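You operate a simulated robot arm through the tools that you are given. There is no shell and no other tool. Be economical: measure what you need, move in short steps, check, and stop when the job is done.

You run a simulated robot arm. Do the job below in one go: nothing can be reset, and whatever is moved stays where it is left.

## Task
Plant the purple bulb in the green pot, shoot up.
Fine: cover its body with soil from the well up to the line; shut the well, the scoop goes back.

It is judged by the outcome, as a careful person would: the job done as asked, and still so three seconds after it is handed in. It fails if anything else is knocked over, pushed out of place, dropped, spilled or broken. Lids that push on must go on centred and level and be pressed home; caps that screw on are set level and turned clockwise until they are tight.

## Robot
A 6-joint arm with a two-finger parallel gripper, fixed in place. Base frame: the origin is at the foot of the arm, x ahead of it, y to its left, z up; the work surface is at about z = 88. Lengths are in cm, angles in rad, forces in N, time in s.
With the tool pointing down near the work surface it reaches from about 26 to 66 cm from the base axis. Its first joint turns from -1.152 to 1.152 rad. Payload 2.9 kg.
Tool frame: the origin (TCP) lies between the finger pads and is the grasp point; the fingertips stand 3 cm ahead of it; z points along the fingers, y is the line along which they close. Largest opening 11 cm; finger width 2, thickness 1; the body of the gripper, 4.8 by 11.2 cm, starts 5.5 cm behind the TCP.
Orientation is that of the tool frame in the base frame, as a unit quaternion [w, x, y, z]. With the fingers straight down and closing along the base's y, the tool's x points along the base's -x, its y along +y and its z along -z.

## Interface
- The arm moves only by the tool step_arm. Its argument "rows" is a list of rows, each a list of 3 entries, a list of its own where there are three numbers: the shift along the base's x, y, z in cm, then the turn, a rotation vector about the base's x, y, z in rad, then the opening, from 0 (shut) to 1 (fully open). In form: [[[tx, ty, tz], [wx, wy, wz], hand], ...]. A call has 1 to 8 rows; each row shifts and turns the commanded pose from where the row before left it. Rows are played at 5 a second. More than 5 cm and 0.15 rad between two rows, or a gripper value outside its range, and nothing of the call is played. Where a pose cannot be reached the arm comes as near as it can. A force on the tool above 40 N (or 10 N above the force at the start of the call, whichever is more), or a blocked arm, ends the call early, and 0.2 s more pass. The fingers move at their own pace (about 10.8 cm/s each) and stop on an object; they squeeze with about 40 N. The grip force told is the motor's: it shows also when the fingers shut on nothing. Time passes only in rows, and 0.2 s behind the last, so rows that do not move let the fingers close. It gives the time, the measured TCP pose, the force on the tool (base axes), the opening and the grip force at its end, in the units of the frame above (readings bear some noise), with the torque about the TCP (base axes, N m) and any sound that the robot's microphone picked up.
- Cameras (640 x 400 px; columns grow to the right, rows downward): "scene" is fixed at [8.24, 43.51, 138.56]; the picture's right is [-0.72, -0.70, 0.00], its down [-0.39, 0.40, -0.83] and it looks along [0.58, -0.60, -0.55] (base axes); focal length 358 px, centre (320, 200). "wrist" rides on the gripper at [7.2, 1.7, -10.3] in the tool frame; the picture's right is [-0.23, 0.97, 0.00], its down [-0.76, -0.18, -0.62] and it looks along [-0.61, -0.14, 0.78] (tool axes); focal length 222 px, centre (320, 200). There is no depth. A picture from a camera that has moved, and an enlarged one, comes with that camera's place and axes in the base frame and with its lens.
- get_image(camera): a new picture of that camera. It takes no simulated time.
- enlarge(camera, box): a new picture of the part [left, top, right, bottom] of that camera's present view, enlarged. It takes no simulated time.
- close_job(): hands the job in; it is judged then, once.

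Go step by step. Nothing tells you positions but the pictures and the camera data: compare them with the known pose of the tool, close in by small moves and look again before you grip or let go. The budget is 120 turns and 68 pictures, counting those below and the enlarged ones. Unless the task says otherwise, let go and move clear before handing in, and close with one line.

The tools are called after "Call:" by a JSON object that holds its "api" and its "payload". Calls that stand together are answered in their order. step_arm: Moves the arm, as the interface text tells. Its arguments: {"type":"object","properties":{"rows":{"type":"array"}},"required":["rows"]} The other tools are called the same way: get_image (camera) takes a picture; enlarge (camera, box) takes an enlarged picture of a part of a camera's view; close_job () hands the job in.

At the start:

```text
t: 0.0
position: [38.68, 2.0, 118.78]
tcp_rot: [0.0, 0.0, 1.0, 0.0]
wrist_force: [0.2, -0.6, 0.1]
torque: [0.0, 0.03, -0.01]
grip_width: 10.96
grip_force: 0.0
```

scene: 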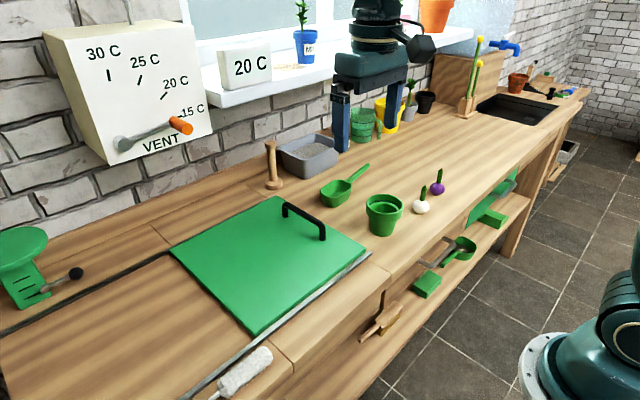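
wrist: 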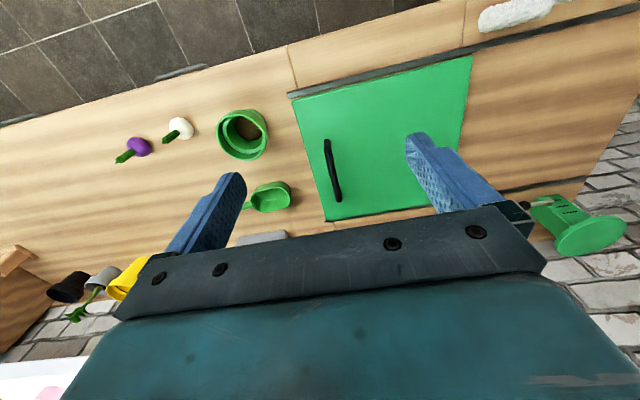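

I see a green lid with a black handle on the bench (probably the soil well), the green scoop, the green pot, and the purple and white bulbs. I'll look closer before moving.

Call:
{"api": "enlarge", "payload": {"camera": "scene", "box": [240, 120, 480, 270]}}

Call:
{"api": "enlarge", "payload": {"camera": "scene", "box": [0, 180, 400, 400]}}

Call:
{"api": "enlarge", "payload": {"camera": "wrist", "box": [80, 40, 500, 260]}}

```text
2.67 times, centred on (360, 195) of scene
camera zoom: at [8.24, 43.51, 138.56], right [-0.72, -0.7, 0.0], down [-0.39, 0.4, -0.83], along [0.58, -0.6, -0.55], focal length 956 px, centre (213, 213)
```

zoom: 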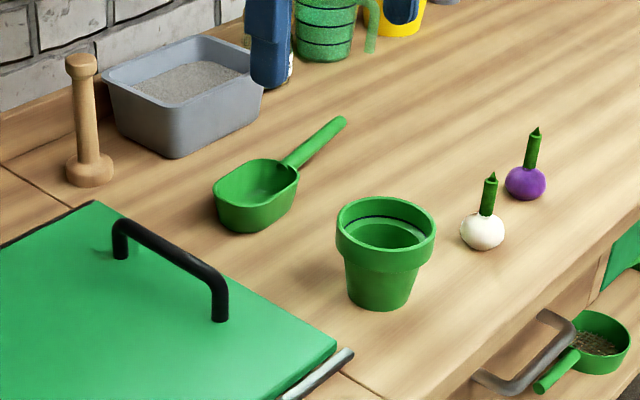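

```text
1.60 times, centred on (200, 290) of scene
camera zoom: at [8.24, 43.51, 138.56], right [-0.72, -0.7, 0.0], down [-0.39, 0.4, -0.83], along [0.58, -0.6, -0.55], focal length 574 px, centre (512, 56)
```

zoom: 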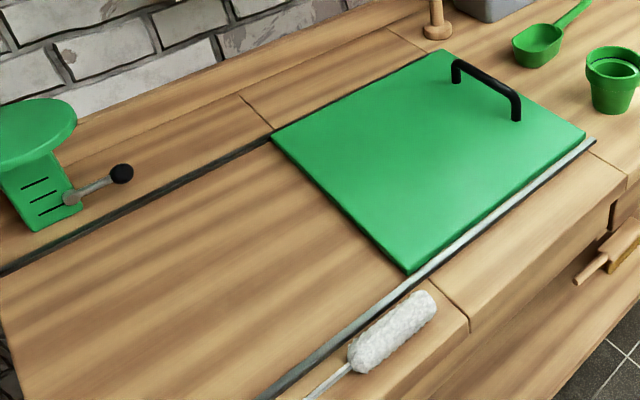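

```text
1.52 times, centred on (290, 150) of wrist
camera zoom: at [31.6, 3.71, 129.24], right [0.23, 0.97, 0.0], down [0.76, -0.18, 0.62], along [0.61, -0.14, -0.78], focal length 338 px, centre (366, 276)
```

zoom: 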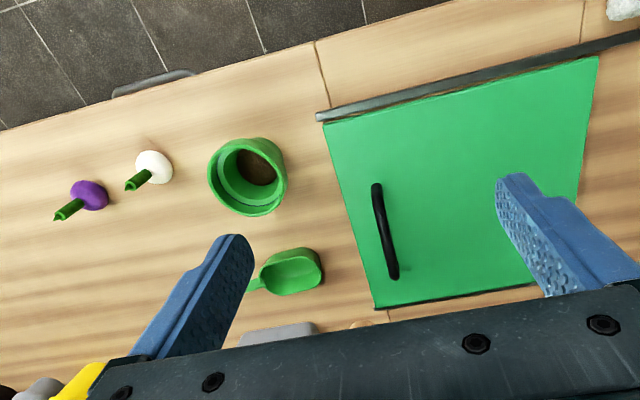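

The lid covers x 40–70, y −4.5–25 and has its handle at y≈0. The pot is near (42.7, −12.8), the purple bulb near (41, −34.6), and the scoop near (59, −15) with its handle toward −y. I'll bring the wrist camera over the pot.

Call:
{"api": "step_arm", "payload": {"rows": [[[-1.4, -2.8, -2], [0, 0, 0], 1], [[-1.4, -2.8, -2], [0, 0, 0], 1], [[-1.4, -2.8, -2], [0, 0, 0], 1], [[-1.4, -2.8, -2], [0, 0, 0], 1], [[-1.4, -2.8, -2], [0, 0, 0], 1], [[0, 0, 0], [0, 0, 0], 1]]}}

Call:
{"api": "get_image", "payload": {"camera": "wrist"}}

```text
t: 1.4
position: [31.58, -12.06, 108.75]
tcp_rot: [0.0, 0.001, 1.0, -0.001]
wrist_force: [-0.8, 0.1, -0.4]
torque: [0.0, 0.0, 0.0]
grip_width: 10.97
grip_force: 0.0
```

```text
62 pictures are left
camera wrist: at [24.48, -10.31, 119.18], right [0.23, 0.97, 0.0], down [0.76, -0.18, 0.62], along [0.61, -0.14, -0.78], focal length 222 px, centre (320, 200)
```

wrist: 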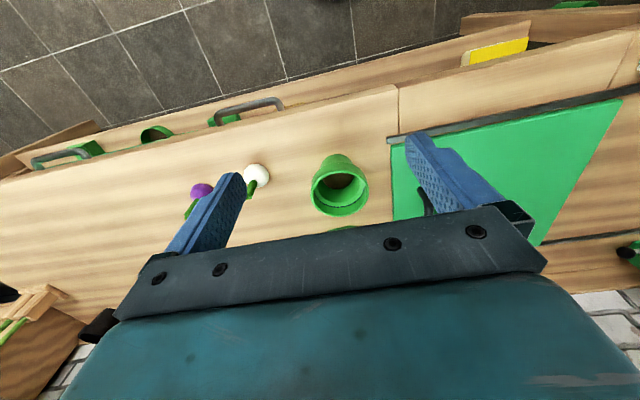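

The pot is in view with something brown inside. I'll enlarge it and the purple bulb.

Call:
{"api": "enlarge", "payload": {"camera": "wrist", "box": [280, 135, 400, 235]}}

Call:
{"api": "enlarge", "payload": {"camera": "scene", "box": [350, 155, 470, 245]}}

```text
4.00 times, centred on (340, 185) of wrist
camera zoom: at [24.48, -10.31, 119.18], right [0.23, 0.97, 0.0], down [0.76, -0.18, 0.62], along [0.61, -0.14, -0.78], focal length 888 px, centre (240, 260)
```

zoom: 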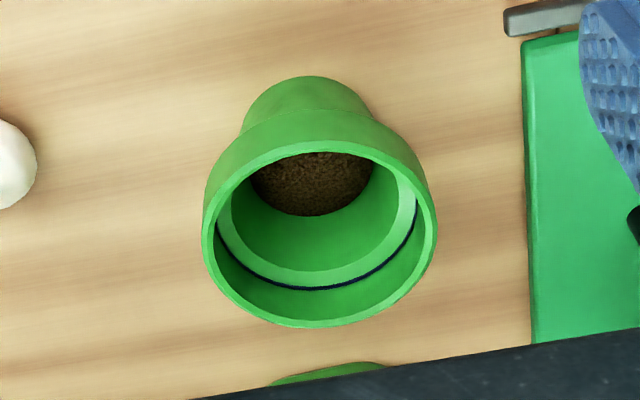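

```text
4.44 times, centred on (410, 200) of scene
camera zoom: at [8.24, 43.51, 138.56], right [-0.72, -0.7, 0.0], down [-0.39, 0.4, -0.83], along [0.58, -0.6, -0.55], focal length 1593 px, centre (-80, 200)
```

zoom: 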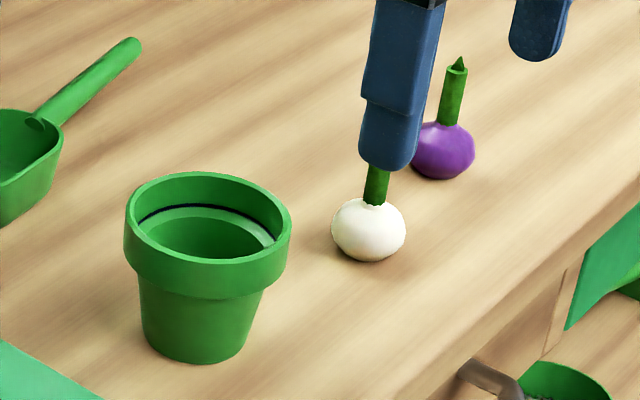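

The pot is centred near (42.3, −11.7) with its rim at z≈95.7, old soil at the bottom and a dark line near the rim. The purple bulb stands at about (41.1, −34.3). I'll hover over the bulb and check the alignment.

Call:
{"api": "step_arm", "payload": {"rows": [[[1.6, -3.7, -1], [0, 0, 0], 0.6], [[1.6, -3.7, -1], [0, 0, 0], 0.4], [[1.6, -3.7, -1], [0, 0, 0], 0.4], [[1.6, -3.7, -1], [0, 0, 0], 0.4], [[1.6, -3.7, -1], [0, 0, 0], 0.4], [[1.5, -3.7, -1], [0, 0, 0], 0.4], [[0, 0, 0], [0, 0, 0], 0.4]]}}

Call:
{"api": "get_image", "payload": {"camera": "wrist"}}

Call:
{"api": "enlarge", "payload": {"camera": "scene", "box": [380, 120, 500, 220]}}

```text
t: 3.0
position: [41.38, -34.19, 102.83]
tcp_rot: [0.0, 0.0, 1.0, 0.0]
wrist_force: [-0.5, 0.5, 0.2]
torque: [0.05, -0.02, 0.01]
grip_width: 4.41
grip_force: 0.1
```

```text
59 pictures are left
camera wrist: at [34.13, -32.45, 113.28], right [0.23, 0.97, 0.0], down [0.76, -0.18, 0.62], along [0.61, -0.14, -0.78], focal length 222 px, centre (320, 200)
```

wrist: 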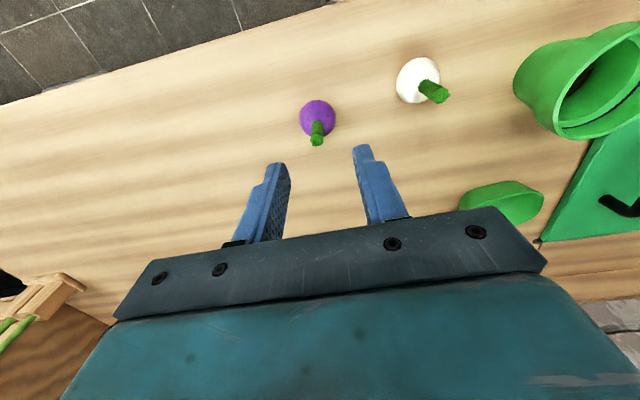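

```text
4.00 times, centred on (440, 170) of scene
camera zoom: at [8.24, 43.51, 138.56], right [-0.72, -0.7, 0.0], down [-0.39, 0.4, -0.83], along [0.58, -0.6, -0.55], focal length 1434 px, centre (-160, 320)
```

zoom: 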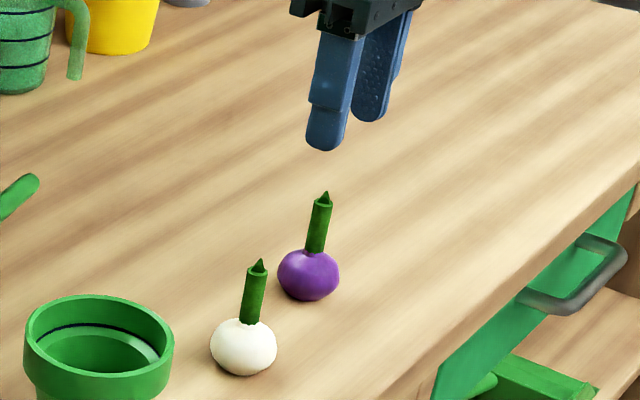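

The bulb is at about (41.6, −34.4), nearly straight below. I'll descend so the fingertips stop just above the body, grip the shoot and check.

Call:
{"api": "step_arm", "payload": {"rows": [[[0.2, -0.2, -3], [0, 0, 0], 0.4], [[0, 0, -3], [0, 0, 0], 0.4], [[0, 0, -2.0], [0, 0, 0], 0.4], [[0, 0, 0], [0, 0, 0], 0.4], [[0, 0, 0], [0, 0, 0], 0.0], [[0, 0, 0], [0, 0, 0], 0.0], [[0, 0, 0], [0, 0, 0], 0.0]]}}

Call:
{"api": "enlarge", "payload": {"camera": "scene", "box": [380, 120, 500, 220]}}

```text
t: 4.6
position: [41.53, -34.32, 94.74]
tcp_rot: [0.0, 0.001, 1.0, 0.0]
wrist_force: [0.1, -0.8, -0.2]
torque: [-0.01, 0.05, 0.0]
grip_width: 1.05
grip_force: 39.9
```

```text
4.00 times, centred on (440, 170) of scene
camera zoom: at [8.24, 43.51, 138.56], right [-0.72, -0.7, 0.0], down [-0.39, 0.4, -0.83], along [0.58, -0.6, -0.55], focal length 1434 px, centre (-160, 320)
```

zoom: 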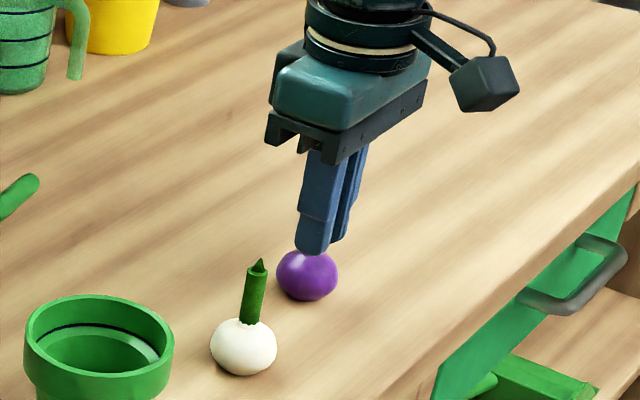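

The shoot is gripped (1.05 cm wide). I'll lift it clear and carry it over the pot.

Call:
{"api": "step_arm", "payload": {"rows": [[[0, 0, 3], [0, 0, 0], 0], [[0, 0, 4], [0, 0, 0], 0], [[0, 0, 4], [0, 0, 0], 0], [[0, 4.5, 1], [0, 0, 0], 0], [[0.2, 4.5, 0], [0, 0, 0], 0], [[0.2, 4.5, 0], [0, 0, 0], 0], [[0.2, 4.5, 0], [0, 0, 0], 0], [[0.2, 4.6, 0], [0, 0, 0], 0]]}}

Call:
{"api": "get_image", "payload": {"camera": "wrist"}}

Call:
{"api": "enlarge", "payload": {"camera": "scene", "box": [330, 140, 450, 240]}}

```text
t: 6.4
position: [42.13, -11.71, 106.73]
tcp_rot: [0.0, -0.001, 1.0, 0.001]
wrist_force: [-0.1, 0.4, -0.8]
torque: [-0.01, -0.02, 0.03]
grip_width: 1.03
grip_force: 40.0
```

```text
56 pictures are left
camera wrist: at [35.0, -10.02, 117.2], right [0.23, 0.97, 0.0], down [0.76, -0.18, 0.62], along [0.61, -0.14, -0.78], focal length 222 px, centre (320, 200)
```

wrist: 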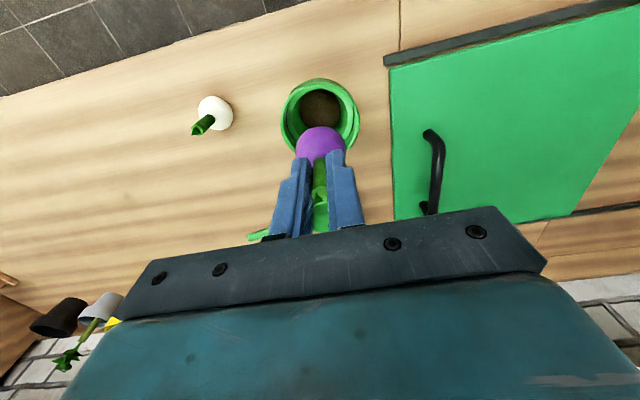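

```text
4.00 times, centred on (390, 190) of scene
camera zoom: at [8.24, 43.51, 138.56], right [-0.72, -0.7, 0.0], down [-0.39, 0.4, -0.83], along [0.58, -0.6, -0.55], focal length 1434 px, centre (40, 240)
```

zoom: 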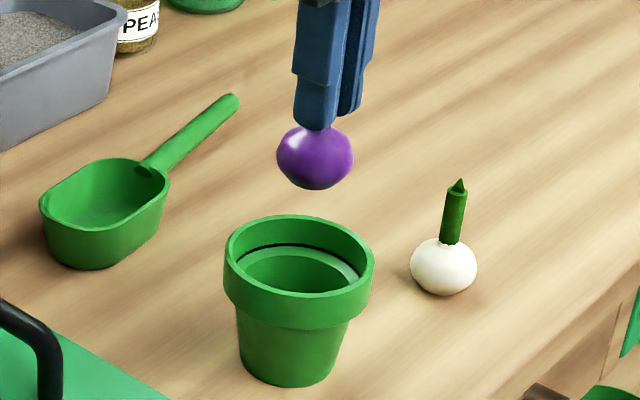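

The bulb hangs over the pot centre. I'll lower it in, then feel for contact in small steps.

Call:
{"api": "step_arm", "payload": {"rows": [[[0, 0.15, -3], [0, 0, 0], 0], [[0, 0, -3], [0, 0, 0], 0], [[0, 0, -2], [0, 0, 0], 0], [[0, 0, -0.5], [0, 0, 0], 0], [[0, 0, 0], [0, 0, 0], 0]]}}

Call:
{"api": "get_image", "payload": {"camera": "wrist"}}

```text
t: 7.6
position: [42.24, -11.62, 98.33]
tcp_rot: [0.0, 0.0, 1.0, 0.0]
wrist_force: [0.2, -0.1, -1.1]
torque: [0.02, 0.0, 0.02]
grip_width: 1.05
grip_force: 40.5
```

```text
54 pictures are left
camera wrist: at [35.1, -9.94, 108.71], right [0.23, 0.97, 0.0], down [0.76, -0.18, 0.62], along [0.61, -0.14, -0.78], focal length 222 px, centre (320, 200)
```

wrist: 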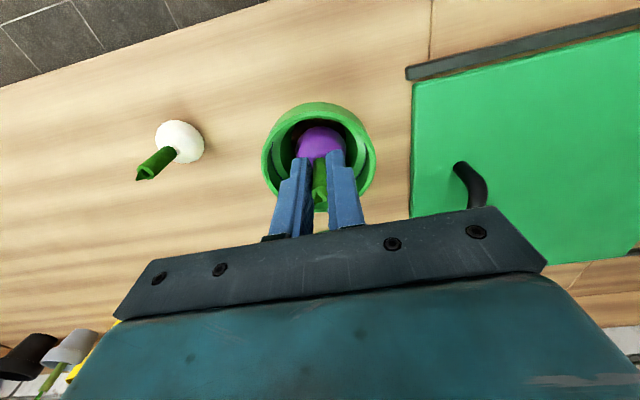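

It is centred inside the pot with no contact yet. I'll keep descending slowly.

Call:
{"api": "step_arm", "payload": {"rows": [[[0, 0, -0.3], [0, 0, 0], 0], [[0, 0, -0.3], [0, 0, 0], 0], [[0, 0, -0.3], [0, 0, 0], 0], [[0, 0, 0], [0, 0, 0], 0]]}}

Call:
{"api": "step_arm", "payload": {"rows": [[[0, 0, -0.3], [0, 0, 0], 0], [[0, 0, -0.2], [0, 0, 0], 0], [[0, 0, 0], [0, 0, 0], 0]]}}

```text
t: 8.6
position: [42.21, -11.62, 97.29]
tcp_rot: [0.001, 0.0, 1.0, 0.0]
wrist_force: [-0.4, 0.7, 0.1]
torque: [0.02, 0.01, -0.01]
grip_width: 1.04
grip_force: 39.9
```

```text
t: 9.4
position: [42.29, -11.68, 96.86]
tcp_rot: [0.0, -0.001, 1.0, -0.001]
wrist_force: [-0.2, -0.1, -0.3]
torque: [0.02, 0.0, 0.02]
grip_width: 1.05
grip_force: 39.5
```

Call:
{"api": "step_arm", "payload": {"rows": [[[0, 0, -0.2], [0, 0, 0], 0], [[0, 0, -0.2], [0, 0, 0], 0], [[0, 0, 0], [0, 0, 0], 0]]}}

Call:
{"api": "step_arm", "payload": {"rows": [[[0, 0, -0.2], [0, 0, 0], 0], [[0, 0, -0.1], [0, 0, 0], 0], [[0, 0, 0], [0, 0, 0], 0]]}}

Call:
{"api": "enlarge", "payload": {"camera": "wrist", "box": [240, 80, 400, 220]}}

```text
t: 10.2
position: [42.31, -11.74, 96.56]
tcp_rot: [0.0, 0.001, 1.0, 0.0]
wrist_force: [-0.2, 0.0, 0.7]
torque: [0.0, 0.02, -0.01]
grip_width: 1.07
grip_force: 40.1
```

```text
t: 11.0
position: [42.41, -11.62, 96.2]
tcp_rot: [0.0, -0.001, 1.0, 0.0]
wrist_force: [-0.7, -0.2, -1.7]
torque: [0.0, 0.0, 0.01]
grip_width: 1.04
grip_force: 40.5
```

```text
2.86 times, centred on (320, 150) of wrist
camera zoom: at [35.1, -9.91, 106.62], right [0.23, 0.97, 0.0], down [0.76, -0.18, 0.62], along [0.61, -0.14, -0.78], focal length 635 px, centre (320, 343)
```

zoom: 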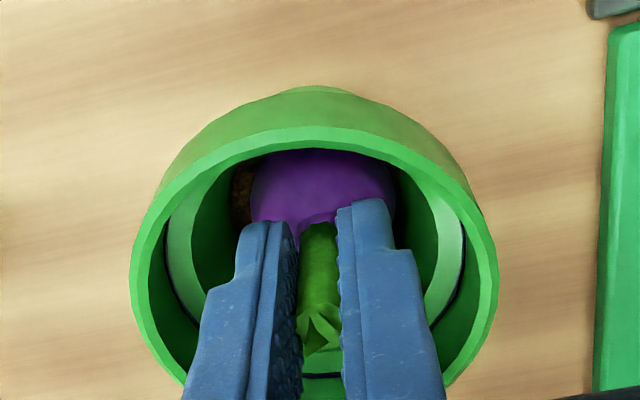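

Call:
{"api": "step_arm", "payload": {"rows": [[[0, 0, -0.15], [0, 0, 0], 0], [[0, 0, -0.1], [0, 0, 0], 0], [[0, 0, 0], [0, 0, 0], 0]]}}

Call:
{"api": "step_arm", "payload": {"rows": [[[0, 0, -0.15], [0, 0, 0], 0], [[0, 0, 0], [0, 0, 0], 0]]}}

```text
t: 11.8
position: [42.2, -11.62, 96.0]
tcp_rot: [0.0, 0.0, 1.0, 0.0]
wrist_force: [-1.0, 0.9, 0.6]
torque: [0.0, -0.04, 0.03]
grip_width: 1.08
grip_force: 39.7
```

```text
t: 12.4
position: [42.25, -11.56, 95.92]
tcp_rot: [0.0, 0.0, 1.0, -0.001]
wrist_force: [-0.9, 0.2, -0.6]
torque: [0.0, 0.02, -0.01]
grip_width: 1.08
grip_force: 39.4
```

Call:
{"api": "step_arm", "payload": {"rows": [[[0, 0, -0.15], [0, 0, 0], 0], [[0, 0, 0], [0, 0, 0], 0]]}}

Call:
{"api": "step_arm", "payload": {"rows": [[[0, 0, -0.15], [0, 0, 0], 0], [[0, 0, 0], [0, 0, 0], 0]]}}

Call:
{"api": "enlarge", "payload": {"camera": "wrist", "box": [240, 80, 400, 220]}}

```text
t: 13.0
position: [42.27, -11.74, 95.6]
tcp_rot: [0.0, 0.001, 1.0, 0.0]
wrist_force: [-0.2, 0.1, -0.3]
torque: [-0.03, 0.0, 0.0]
grip_width: 1.04
grip_force: 40.1
```

```text
t: 13.6
position: [42.26, -11.66, 95.52]
tcp_rot: [0.0, 0.0, 1.0, 0.0]
wrist_force: [-0.5, -0.7, -0.1]
torque: [-0.02, 0.0, -0.02]
grip_width: 1.06
grip_force: 39.9
```

```text
2.86 times, centred on (320, 150) of wrist
camera zoom: at [35.09, -9.93, 105.93], right [0.23, 0.97, 0.0], down [0.76, -0.18, 0.62], along [0.61, -0.14, -0.78], focal length 635 px, centre (320, 343)
```

zoom: 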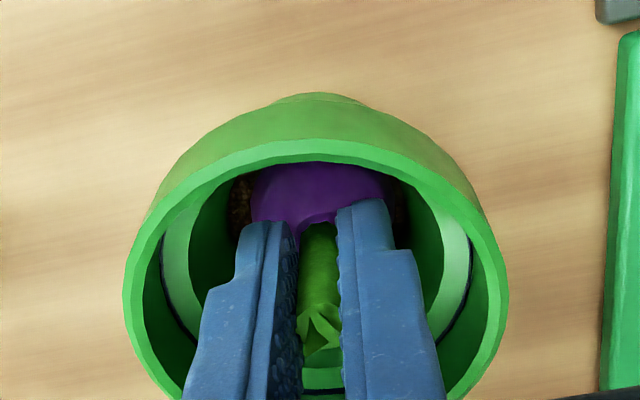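

Call:
{"api": "step_arm", "payload": {"rows": [[[0, 0, -0.15], [0, 0, 0], 0], [[0, 0, 0], [0, 0, 0], 0]]}}

Call:
{"api": "step_arm", "payload": {"rows": [[[0, 0, -0.15], [0, 0, 0], 0], [[0, 0, 0], [0, 0, 0], 0]]}}

```text
t: 14.2
position: [42.36, -11.73, 95.27]
tcp_rot: [0.0, 0.0, 1.0, 0.001]
wrist_force: [1.3, 0.4, 0.2]
torque: [0.01, 0.01, 0.0]
grip_width: 1.06
grip_force: 40.1
```

```text
t: 14.8
position: [42.22, -11.67, 95.16]
tcp_rot: [0.0, 0.0, 1.0, 0.0]
wrist_force: [-2.1, -0.5, 3.7]
torque: [0.02, 0.04, 0.01]
grip_width: 1.05
grip_force: 40.3
```

Upward force of 3.7 N: the bulb has touched bottom. I'll open just enough and rise straight up.

Call:
{"api": "step_arm", "payload": {"rows": [[[0, 0, 0], [0, 0, 0], 0.18], [[0, 0, 0], [0, 0, 0], 0.18], [[0, 0, 1.5], [0, 0, 0], 0.18], [[0, 0, 3], [0, 0, 0], 0.18], [[0, 0, 4], [0, 0, 0], 0.18], [[0, 0, 4], [0, 0, 0], 0.18]]}}

Call:
{"api": "enlarge", "payload": {"camera": "wrist", "box": [200, 40, 440, 200]}}

Call:
{"api": "enlarge", "payload": {"camera": "scene", "box": [330, 140, 450, 240]}}

```text
t: 16.2
position: [42.13, -11.73, 107.63]
tcp_rot: [-0.001, 0.0, 1.0, 0.0]
wrist_force: [0.3, 0.7, 0.5]
torque: [0.01, 0.03, 0.0]
grip_width: 1.97
grip_force: 0.0
```

```text
2.50 times, centred on (320, 120) of wrist
camera zoom: at [35.07, -9.92, 118.18], right [0.23, 0.97, 0.0], down [0.76, -0.18, 0.62], along [0.61, -0.14, -0.78], focal length 555 px, centre (320, 400)
```

zoom: 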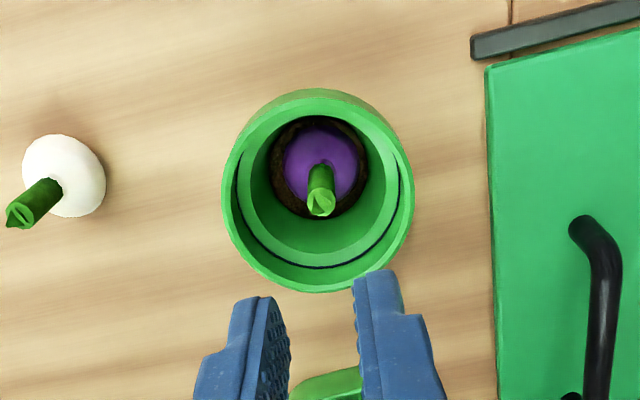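

```text
4.00 times, centred on (390, 190) of scene
camera zoom: at [8.24, 43.51, 138.56], right [-0.72, -0.7, 0.0], down [-0.39, 0.4, -0.83], along [0.58, -0.6, -0.55], focal length 1434 px, centre (40, 240)
```

zoom: 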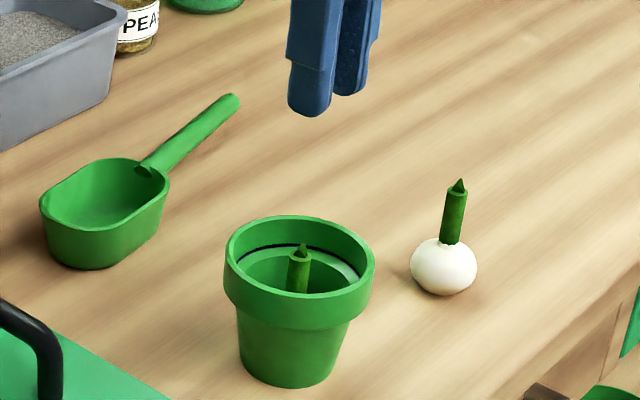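

The bulb stands upright in the pot. Next is the lid: I'll hover over its handle, which runs along x near y≈0.3.

Call:
{"api": "step_arm", "payload": {"rows": [[[2.5, 3, -0.5], [0, 0, 0], 0.4], [[2.5, 3, -0.5], [0, 0, 0], 0.5], [[2.5, 3, -0.5], [0, 0, 0], 0.5], [[2.5, 3, -0.5], [0, 0, 0], 0.5], [[0, 0, 0], [0, 0, 0], 0.5]]}}

Call:
{"api": "get_image", "payload": {"camera": "wrist"}}

Call:
{"api": "enlarge", "payload": {"camera": "scene", "box": [240, 150, 400, 270]}}

```text
t: 17.4
position: [52.23, 0.28, 105.83]
tcp_rot: [0.0, 0.0, 1.0, 0.0]
wrist_force: [0.2, 0.7, -0.2]
torque: [0.0, 0.0, 0.05]
grip_width: 5.5
grip_force: 0.0
```

```text
49 pictures are left
camera wrist: at [45.03, 2.03, 116.11], right [0.23, 0.97, 0.0], down [0.76, -0.18, 0.62], along [0.61, -0.14, -0.78], focal length 222 px, centre (320, 200)
```

wrist: 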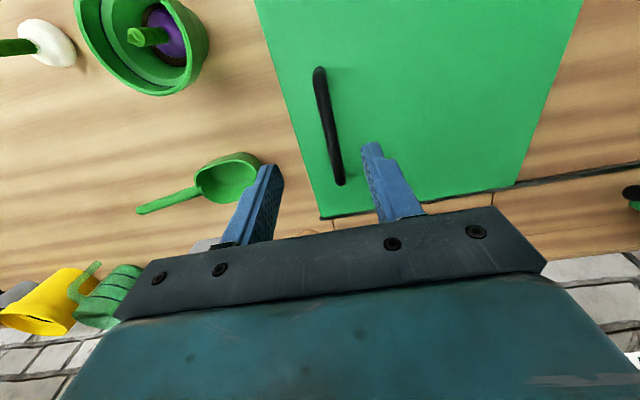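

```text
3.33 times, centred on (320, 210) of scene
camera zoom: at [8.24, 43.51, 138.56], right [-0.72, -0.7, 0.0], down [-0.39, 0.4, -0.83], along [0.58, -0.6, -0.55], focal length 1195 px, centre (320, 167)
```

zoom: 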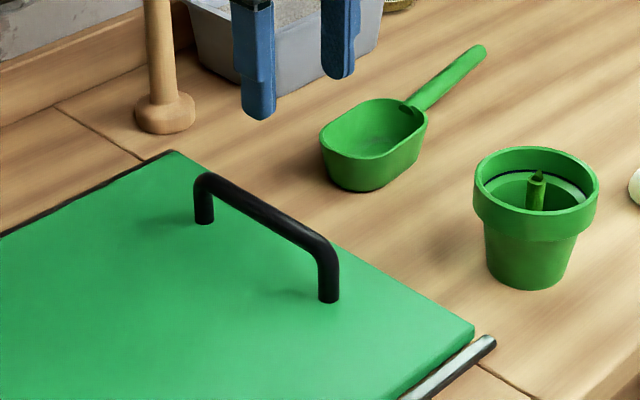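

The handle bar is at y≈0.9, x 48.5–61.7. I'll descend around it carefully and close.

Call:
{"api": "step_arm", "payload": {"rows": [[[0.4, 0.3, -4], [0, 0, 0], 0.5], [[0.4, 0.3, -4], [0, 0, 0], 0.5], [[0, 0, -3.4], [0, 0, 0], 0.5], [[0, 0, -0.8], [0, 0, 0], 0.5], [[0, 0, 0], [0, 0, 0], 0.5]]}}

Call:
{"api": "enlarge", "payload": {"camera": "scene", "box": [240, 150, 400, 270]}}

Call:
{"api": "get_image", "payload": {"camera": "wrist"}}

```text
t: 18.6
position: [52.91, 0.78, 93.46]
tcp_rot: [-0.001, 0.001, 1.0, 0.0]
wrist_force: [-0.4, 1.0, 0.3]
torque: [0.06, -0.04, -0.01]
grip_width: 5.49
grip_force: 0.0
```

```text
3.33 times, centred on (320, 210) of scene
camera zoom: at [8.24, 43.51, 138.56], right [-0.72, -0.7, 0.0], down [-0.39, 0.4, -0.83], along [0.58, -0.6, -0.55], focal length 1195 px, centre (320, 167)
```

zoom: 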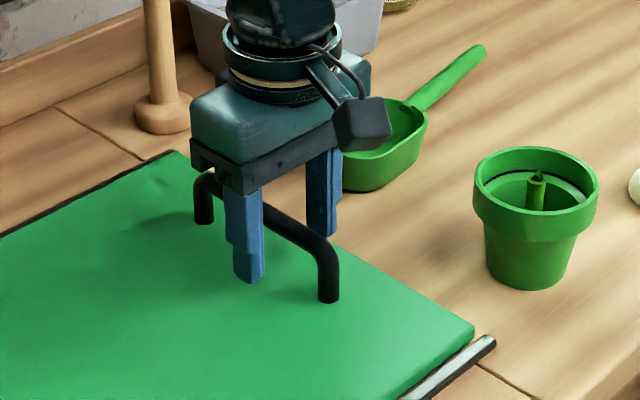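

```text
46 pictures are left
camera wrist: at [45.79, 2.63, 103.94], right [0.23, 0.97, 0.0], down [0.76, -0.18, 0.62], along [0.61, -0.14, -0.78], focal length 222 px, centre (320, 200)
```

wrist: 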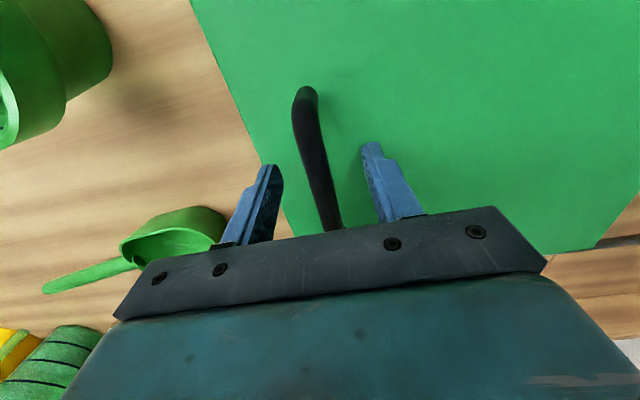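

The bar is between the fingers. I'll close on it.

Call:
{"api": "step_arm", "payload": {"rows": [[[0, 0, 0], [0, 0, 0], 0], [[0, 0, 0], [0, 0, 0], 0], [[0, 0, 0], [0, 0, 0], 0]]}}

Call:
{"api": "step_arm", "payload": {"rows": [[[0, 0.5, 0], [0, 0, 0], 0], [[0, 1, 0], [0, 0, 0], 0], [[0, 1, 0], [0, 0, 0], 0], [[0, 0, 0], [0, 0, 0], 0]]}}

Call:
{"api": "get_image", "payload": {"camera": "scene"}}

```text
t: 19.4
position: [52.8, 1.02, 93.49]
tcp_rot: [-0.001, -0.001, 1.0, -0.001]
wrist_force: [0.4, 7.1, -1.6]
torque: [0.06, -0.18, -0.1]
grip_width: 1.37
grip_force: 45.1
```

```text
t: 20.4
position: [52.91, 3.38, 93.59]
tcp_rot: [-0.001, 0.0, 1.0, 0.0]
wrist_force: [-5.5, -1.0, -6.9]
torque: [-0.01, -0.85, -0.11]
grip_width: 1.37
grip_force: 44.7
```

```text
45 pictures are left
```

scene: 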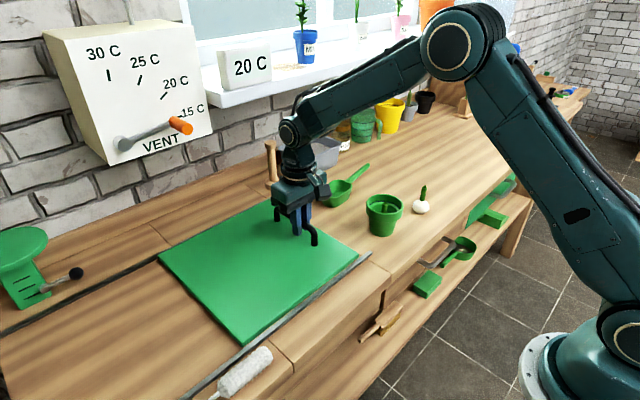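

The lid slides toward +y. I'll continue opening it.

Call:
{"api": "step_arm", "payload": {"rows": [[[0, 1.5, 0], [0, 0, 0], 0], [[0, 2, 0], [0, 0, 0], 0], [[0, 2, 0], [0, 0, 0], 0], [[0, 2, 0], [0, 0, 0], 0], [[0, 2, 0], [0, 0, 0], 0], [[0, 1.5, 0], [0, 0, 0], 0], [[0, 0, 0], [0, 0, 0], 0]]}}

Call:
{"api": "step_arm", "payload": {"rows": [[[0, 1.5, 0], [0, 0, 0], 0], [[0, 2, 0], [0, 0, 0], 0], [[0, 2, 0], [0, 0, 0], 0], [[0, 2, 0], [0, 0, 0], 0], [[0, 2, 0], [0, 0, 0], 0], [[0, 1.5, 0], [0, 0, 0], 0], [[0, 0, 0], [0, 0, 0], 0]]}}

Call:
{"api": "get_image", "payload": {"camera": "scene"}}

```text
t: 22.0
position: [52.96, 14.45, 93.48]
tcp_rot: [-0.002, -0.001, 1.0, 0.001]
wrist_force: [-21.1, 0.3, -0.8]
torque: [0.0, 0.31, -0.08]
grip_width: 1.38
grip_force: 45.0
```

```text
t: 23.6
position: [52.89, 25.42, 93.66]
tcp_rot: [-0.001, 0.0, 1.0, -0.001]
wrist_force: [-18.4, -0.5, 0.8]
torque: [-0.07, 0.35, -0.04]
grip_width: 1.37
grip_force: 44.9
```

```text
44 pictures are left
```

scene: 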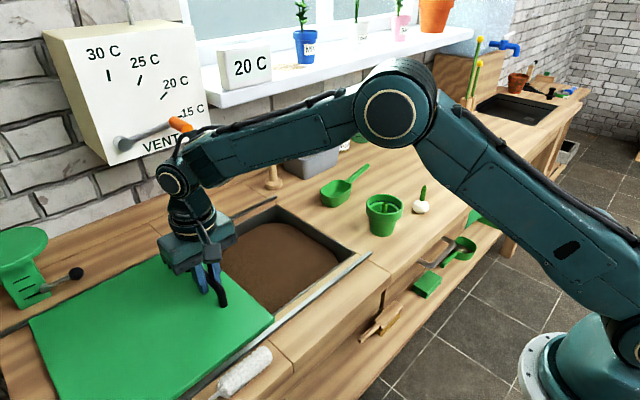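

The well is open with soil showing. I'll release the handle, rise, and look at the well.

Call:
{"api": "step_arm", "payload": {"rows": [[[0, 0, 0], [0, 0, 0], 0.3], [[0, 0, 0], [0, 0, 0], 0.3], [[0, 0, 3], [0, 0, 0], 0.3], [[0, 0, 4], [0, 0, 0], 0.3], [[0, -4, 3], [0, 0, 0], 0.3], [[0, -4.5, 1], [0, 0, 0], 0.3], [[0, -4.5, 1], [0, 0, 0], 0.3], [[0, 0, 0], [0, 0, 0], 0.3]]}}

Call:
{"api": "get_image", "payload": {"camera": "wrist"}}

Call:
{"api": "get_image", "payload": {"camera": "scene"}}

```text
t: 25.4
position: [53.02, 12.24, 105.63]
tcp_rot: [0.0, 0.0, 1.0, -0.001]
wrist_force: [-0.1, 0.1, 0.2]
torque: [-0.01, 0.03, -0.02]
grip_width: 3.3
grip_force: 0.2
```

```text
43 pictures are left
camera wrist: at [45.92, 13.98, 115.99], right [0.23, 0.97, 0.0], down [0.76, -0.18, 0.62], along [0.61, -0.14, -0.78], focal length 222 px, centre (320, 200)
```

wrist: 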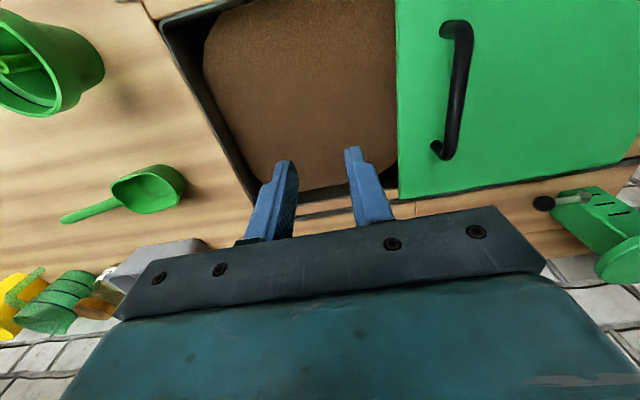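

```text
42 pictures are left
```

scene: 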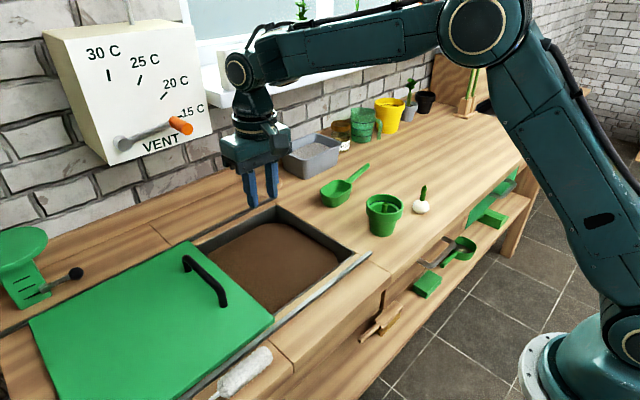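

Soil surface is about z≈82, some 6 cm below the bench. Now a closer look at the scoop.

Call:
{"api": "enlarge", "payload": {"camera": "scene", "box": [300, 150, 400, 220]}}

Call:
{"api": "enlarge", "payload": {"camera": "wrist", "box": [50, 150, 210, 250]}}

```text
5.71 times, centred on (350, 185) of scene
camera zoom: at [8.24, 43.51, 138.56], right [-0.72, -0.7, 0.0], down [-0.39, 0.4, -0.83], along [0.58, -0.6, -0.55], focal length 2048 px, centre (149, 286)
```

zoom: 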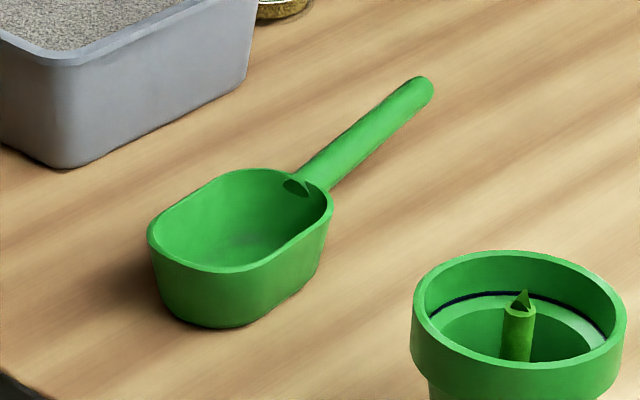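

```text
4.00 times, centred on (130, 200) of wrist
camera zoom: at [45.92, 13.98, 115.99], right [0.23, 0.97, 0.0], down [0.76, -0.18, 0.62], along [0.61, -0.14, -0.78], focal length 888 px, centre (1080, 200)
```

zoom: 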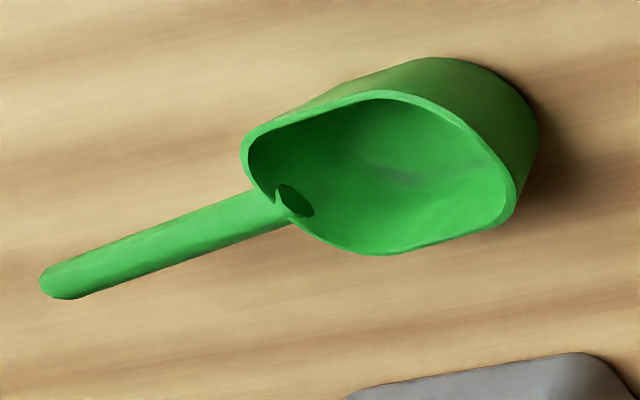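

The scoop handle runs along y at x≈60 from y≈−20 (bowl) to −29.7, centred near z≈91. I'll yaw the gripper 90° so it closes along x and hover over the handle at y≈−23.5.

Call:
{"api": "step_arm", "payload": {"rows": [[[0.6, -3.2, 0], [0, 0, 0.143], 0.4], [[0.6, -3.2, 0], [0, 0, 0.143], 0.4], [[0.6, -3.2, 0], [0, 0, 0.143], 0.4], [[0.6, -3.2, 0], [0, 0, 0.143], 0.4], [[0.6, -3.2, 0], [0, 0, 0.143], 0.4], [[0.6, -3.2, 0], [0, 0, 0.143], 0.4], [[0.6, -3.2, 0], [0, 0, 0.143], 0.4]]}}

Call:
{"api": "step_arm", "payload": {"rows": [[[0.7, -3.3, 0], [0, 0, 0.143], 0.4], [[0.7, -3.3, 0], [0, 0, 0.143], 0.4], [[0.7, -3.3, 0], [0, 0, 0.143], 0.4], [[0.7, -3.3, -1], [0, 0, 0.141], 0.4], [[0, 0, 0], [0, 0, 0], 0.4]]}}

Call:
{"api": "get_image", "payload": {"camera": "wrist"}}

Call:
{"api": "enlarge", "payload": {"camera": "scene", "box": [300, 90, 440, 220]}}

```text
t: 27.0
position: [57.19, -9.98, 105.64]
tcp_rot: [0.0, -0.481, 0.877, 0.0]
wrist_force: [0.2, 0.2, -0.9]
torque: [-0.02, 0.03, 0.01]
grip_width: 4.42
grip_force: 0.1
```

```text
t: 28.2
position: [60.05, -23.06, 104.64]
tcp_rot: [0.0, 0.708, -0.706, 0.0]
wrist_force: [-0.3, 0.3, 0.3]
torque: [-0.01, 0.01, 0.03]
grip_width: 4.43
grip_force: 0.2
```

```text
39 pictures are left
camera wrist: at [58.52, -30.42, 115.03], right [-0.97, 0.23, 0.0], down [0.18, 0.76, 0.62], along [0.14, 0.61, -0.78], focal length 222 px, centre (320, 200)
```

wrist: 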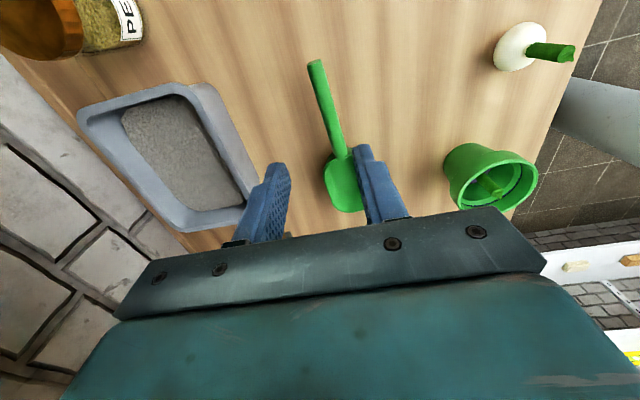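

```text
3.08 times, centred on (370, 155) of scene
camera zoom: at [8.24, 43.51, 138.56], right [-0.72, -0.7, 0.0], down [-0.39, 0.4, -0.83], along [0.58, -0.6, -0.55], focal length 1103 px, centre (166, 338)
```

zoom: 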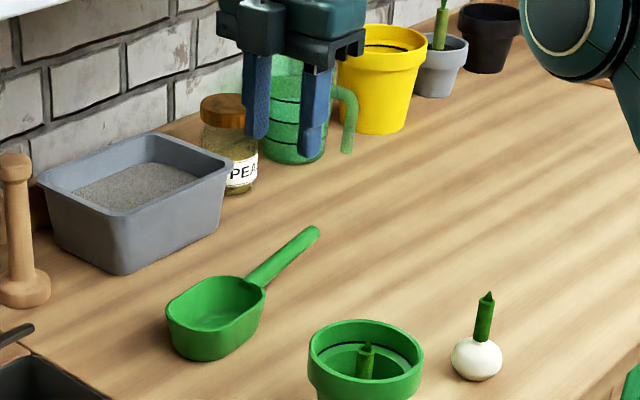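

The handle axis is at x≈59.1, centred at z≈92.2 near y=−22. I'll shift and descend around it.

Call:
{"api": "step_arm", "payload": {"rows": [[[-0.9, 1.0, -3], [0, 0, 0], 0.4], [[0, 0, -4], [0, 0, 0], 0.4], [[0, 0, -2], [0, 0, 0], 0.4], [[0, 0, 0], [0, 0, 0], 0.4]]}}

Call:
{"api": "get_image", "payload": {"camera": "wrist"}}

Call:
{"api": "enlarge", "payload": {"camera": "scene", "box": [300, 120, 420, 220]}}

```text
t: 29.2
position: [59.21, -22.35, 95.49]
tcp_rot: [0.0, 0.707, -0.707, 0.001]
wrist_force: [-0.2, 0.0, 0.5]
torque: [0.0, -0.02, 0.01]
grip_width: 4.41
grip_force: 0.1
```

```text
37 pictures are left
camera wrist: at [57.59, -29.45, 105.89], right [-0.97, 0.23, 0.0], down [0.18, 0.76, 0.62], along [0.14, 0.61, -0.78], focal length 222 px, centre (320, 200)
```

wrist: 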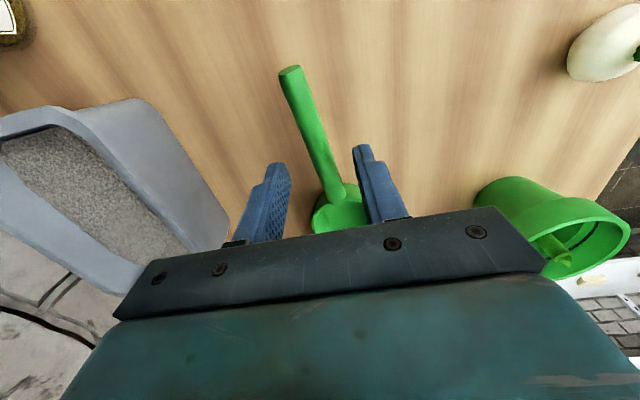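

```text
4.00 times, centred on (360, 170) of scene
camera zoom: at [8.24, 43.51, 138.56], right [-0.72, -0.7, 0.0], down [-0.39, 0.4, -0.83], along [0.58, -0.6, -0.55], focal length 1434 px, centre (160, 320)
```

zoom: 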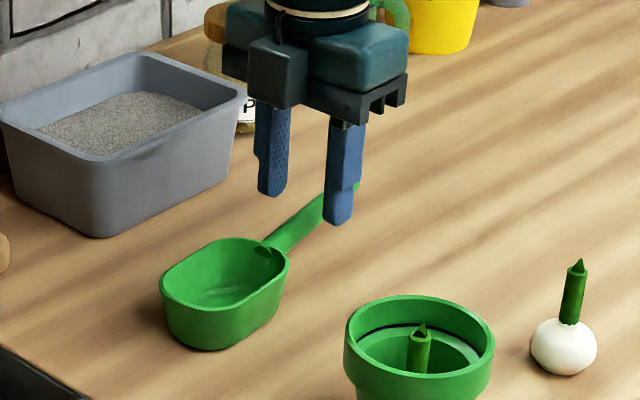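

The handle is slightly yawed (~0.1 rad) and centred at x≈58.8. I'll align, lower and grip.

Call:
{"api": "step_arm", "payload": {"rows": [[[-0.4, 0.2, 0], [0, 0, 0.09], 0.4], [[0, 0, -2.3], [0, 0, 0], 0.4], [[0, 0, 0], [0, 0, 0], 0.4], [[0, 0, 0], [0, 0, 0], 0], [[0, 0, 0], [0, 0, 0], 0], [[0, 0, 0], [0, 0, 0], 0]]}}

Call:
{"api": "enlarge", "payload": {"camera": "scene", "box": [300, 120, 420, 220]}}

```text
t: 30.6
position: [58.78, -21.93, 93.24]
tcp_rot: [0.0, 0.738, -0.675, 0.0]
wrist_force: [0.4, 0.4, 0.9]
torque: [0.0, -0.04, -0.01]
grip_width: 1.76
grip_force: 39.7
```

```text
4.00 times, centred on (360, 170) of scene
camera zoom: at [8.24, 43.51, 138.56], right [-0.72, -0.7, 0.0], down [-0.39, 0.4, -0.83], along [0.58, -0.6, -0.55], focal length 1434 px, centre (160, 320)
```

zoom: 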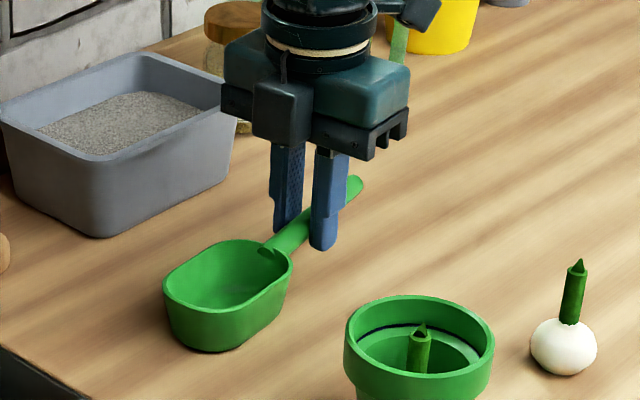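

The scoop is gripped firmly. Return pose is TCP (58.78, −21.93, 93.24) with the +0.09 yaw. I'll lift it, square the yaw, and carry it over the well.

Call:
{"api": "step_arm", "payload": {"rows": [[[0, 0, 2], [0, 0, 0], 0], [[0, 0, 3], [0, 0, 0], 0], [[0, 0, 4], [0, 0, 0], 0], [[-0.8, 4.5, 0], [0, 0, -0.09], 0], [[-0.8, 4.7, 0], [0, 0, 0], 0], [[-0.8, 4.7, 0], [0, 0, 0], 0], [[-0.8, 4.7, 0], [0, 0, 0], 0], [[-0.6, 4.7, 0], [0, 0, 0], 0]]}}

Call:
{"api": "get_image", "payload": {"camera": "scene"}}

Call:
{"api": "get_image", "payload": {"camera": "wrist"}}

```text
t: 32.4
position: [54.94, 1.3, 102.34]
tcp_rot: [-0.001, -0.707, 0.708, 0.0]
wrist_force: [0.2, 0.5, -1.2]
torque: [-0.08, 0.03, 0.01]
grip_width: 1.78
grip_force: 39.6
```

```text
34 pictures are left
```

scene: 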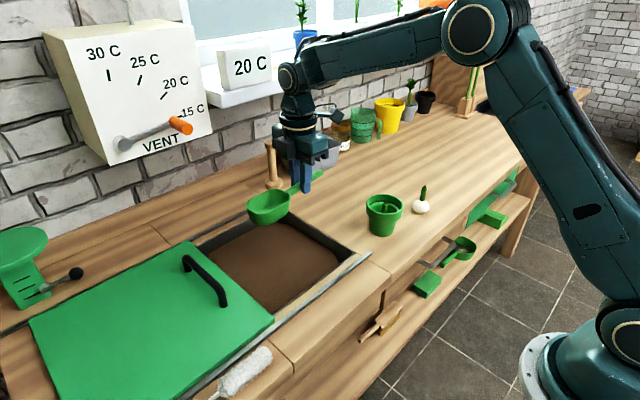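

```text
33 pictures are left
camera wrist: at [53.32, -5.89, 112.66], right [-0.97, 0.23, 0.0], down [0.18, 0.76, 0.62], along [0.14, 0.61, -0.78], focal length 222 px, centre (320, 200)
```

wrist: 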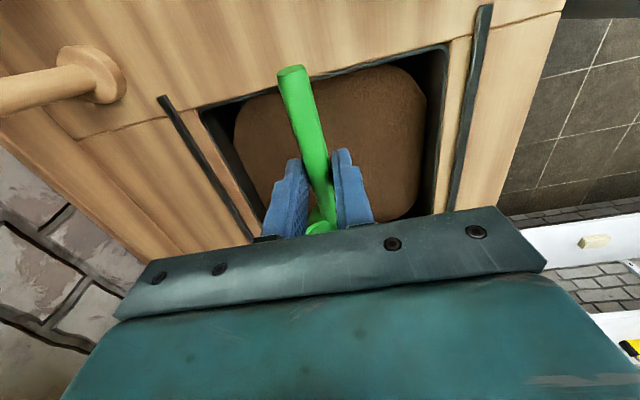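

The scoop is over the open well. I'll pitch the nose down 0.6 rad and lower it toward the soil.

Call:
{"api": "step_arm", "payload": {"rows": [[[0, 0, 0], [-0.15, 0, 0], 0], [[0, 0, 0], [-0.15, 0, 0], 0], [[0, 0, -1], [-0.15, 0, 0], 0], [[0, 0, -1], [-0.15, 0, 0], 0], [[0, 0, -3], [0, 0, 0], 0], [[0, 0, -3], [0, 0, 0], 0], [[0, 0, 0], [0, 0, 0], 0]]}}

Call:
{"api": "enlarge", "payload": {"camera": "scene", "box": [180, 130, 380, 320]}}

```text
t: 34.0
position: [55.0, 1.37, 94.03]
tcp_rot: [0.21, 0.675, -0.675, 0.21]
wrist_force: [-0.8, 0.0, -1.0]
torque: [-0.01, 0.01, -0.02]
grip_width: 1.77
grip_force: 40.6
```

```text
2.11 times, centred on (280, 225) of scene
camera zoom: at [8.24, 43.51, 138.56], right [-0.72, -0.7, 0.0], down [-0.39, 0.4, -0.83], along [0.58, -0.6, -0.55], focal length 755 px, centre (404, 147)
```

zoom: 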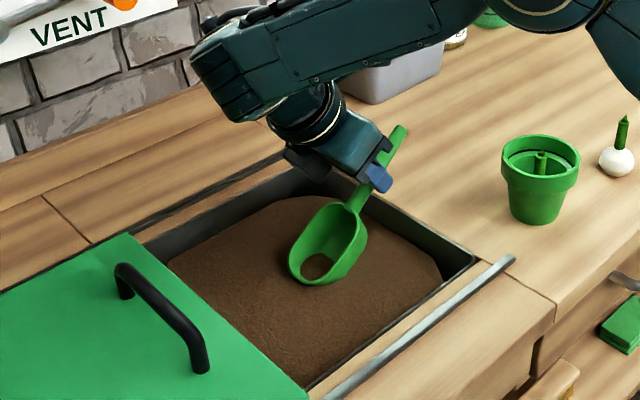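

The bowl is just touching the soil, whose surface is about z≈84. I'll push in deeper and forward, then level out while lifting.

Call:
{"api": "step_arm", "payload": {"rows": [[[0, 0.5, -1.5], [0, 0, 0], 0], [[0, 0.5, -1.5], [0, 0, 0], 0], [[0, 1, -1], [0, 0, 0], 0], [[0, 1, 0], [0, 0, 0], 0], [[0, 1, 0], [0, 0, 0], 0], [[0, 0, 0], [0, 0, 0], 0]]}}

Call:
{"api": "enlarge", "payload": {"camera": "scene", "box": [180, 130, 380, 320]}}

```text
t: 35.4
position: [54.94, 5.48, 90.23]
tcp_rot: [-0.21, -0.675, 0.676, -0.208]
wrist_force: [-0.1, 1.1, -1.3]
torque: [-0.06, 0.0, -0.01]
grip_width: 1.8
grip_force: 40.1
```

```text
2.11 times, centred on (280, 225) of scene
camera zoom: at [8.24, 43.51, 138.56], right [-0.72, -0.7, 0.0], down [-0.39, 0.4, -0.83], along [0.58, -0.6, -0.55], focal length 755 px, centre (404, 147)
```

zoom: 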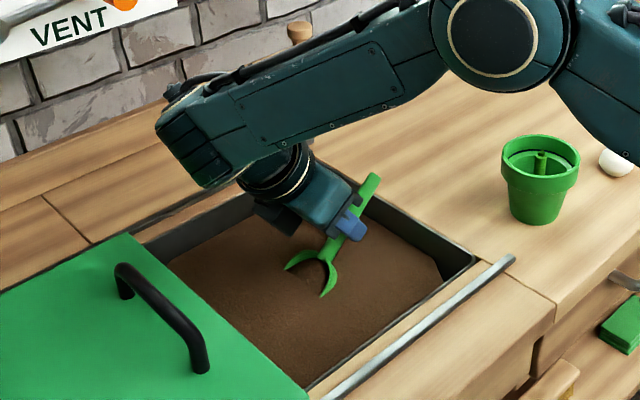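

The bowl is filled and buried. I'll level it and lift slowly.

Call:
{"api": "step_arm", "payload": {"rows": [[[0, 0.3, 0], [0.15, 0, 0], 0], [[0, 0.3, 0], [0.15, 0, 0], 0], [[0, 0, 0.2], [0.15, 0, 0], 0], [[0, 0, 0.4], [0.15, 0, 0], 0], [[0, 0, 1.5], [0, 0, 0], 0], [[0, 0, 2.5], [0, 0, 0], 0], [[0, 0, 0], [0, 0, 0], 0]]}}

Call:
{"api": "enlarge", "payload": {"camera": "scene", "box": [180, 130, 380, 320]}}

```text
t: 37.0
position: [54.92, 6.0, 94.93]
tcp_rot: [0.0, -0.707, 0.707, 0.001]
wrist_force: [-1.1, 0.0, -0.6]
torque: [-0.08, 0.02, 0.02]
grip_width: 1.79
grip_force: 40.4
```

```text
2.11 times, centred on (280, 225) of scene
camera zoom: at [8.24, 43.51, 138.56], right [-0.72, -0.7, 0.0], down [-0.39, 0.4, -0.83], along [0.58, -0.6, -0.55], focal length 755 px, centre (404, 147)
```

zoom: 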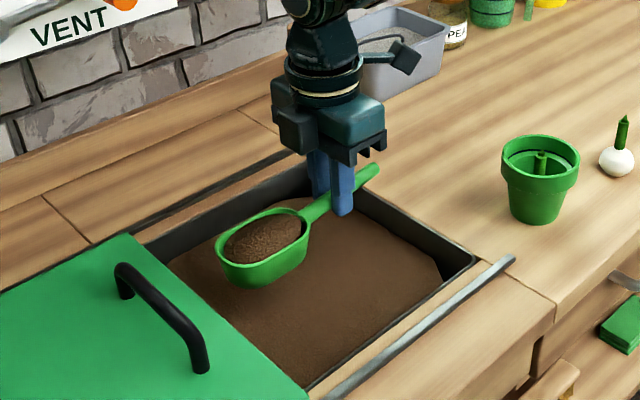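

A heaped scoopful. I'll lift slowly and carry it smoothly toward the pot.

Call:
{"api": "step_arm", "payload": {"rows": [[[0, 0, 1], [0, 0, 0], 0], [[0, 0, 1.5], [0, 0, 0], 0], [[0, 0, 1.5], [0, 0, 0], 0], [[0, 0, 1.5], [0, 0, 0], 0], [[0, 0, 1.5], [0, 0, 0], 0], [[0, 0, 1], [0, 0, 0], 0], [[-0.3, -0.7, 0], [0, 0, 0], 0], [[-0.5, -1.2, 0], [0, 0, 0], 0]]}}

Call:
{"api": "step_arm", "payload": {"rows": [[[-0.6, -1.5, 0], [0, 0, 0], 0], [[-0.7, -1.8, 0], [0, 0, 0], 0], [[-0.7, -1.8, 0], [0, 0, 0], 0], [[-0.7, -1.8, 0], [0, 0, 0], 0], [[-0.7, -1.8, 0], [0, 0, 0], 0], [[-0.7, -1.8, 0], [0, 0, 0], 0], [[-0.7, -1.5, 0], [0, 0, 0], 0], [[-0.4, -1, 0], [0, 0, 0], 0]]}}

Call:
{"api": "get_image", "payload": {"camera": "scene"}}

```text
t: 38.8
position: [54.15, 4.1, 102.88]
tcp_rot: [0.0, 0.707, -0.707, 0.0]
wrist_force: [0.9, -0.1, -1.4]
torque: [-0.08, 0.01, 0.0]
grip_width: 1.79
grip_force: 40.0
```

```text
t: 40.6
position: [49.03, -8.89, 102.95]
tcp_rot: [0.0, 0.707, -0.707, 0.0]
wrist_force: [-0.3, -0.7, -0.7]
torque: [-0.1, 0.02, 0.01]
grip_width: 1.8
grip_force: 40.2
```

```text
29 pictures are left
```

scene: 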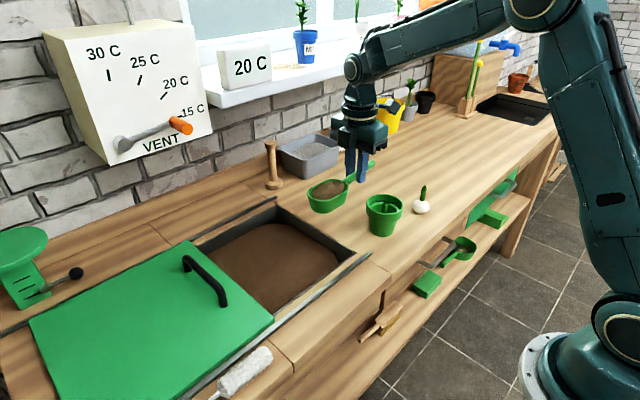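

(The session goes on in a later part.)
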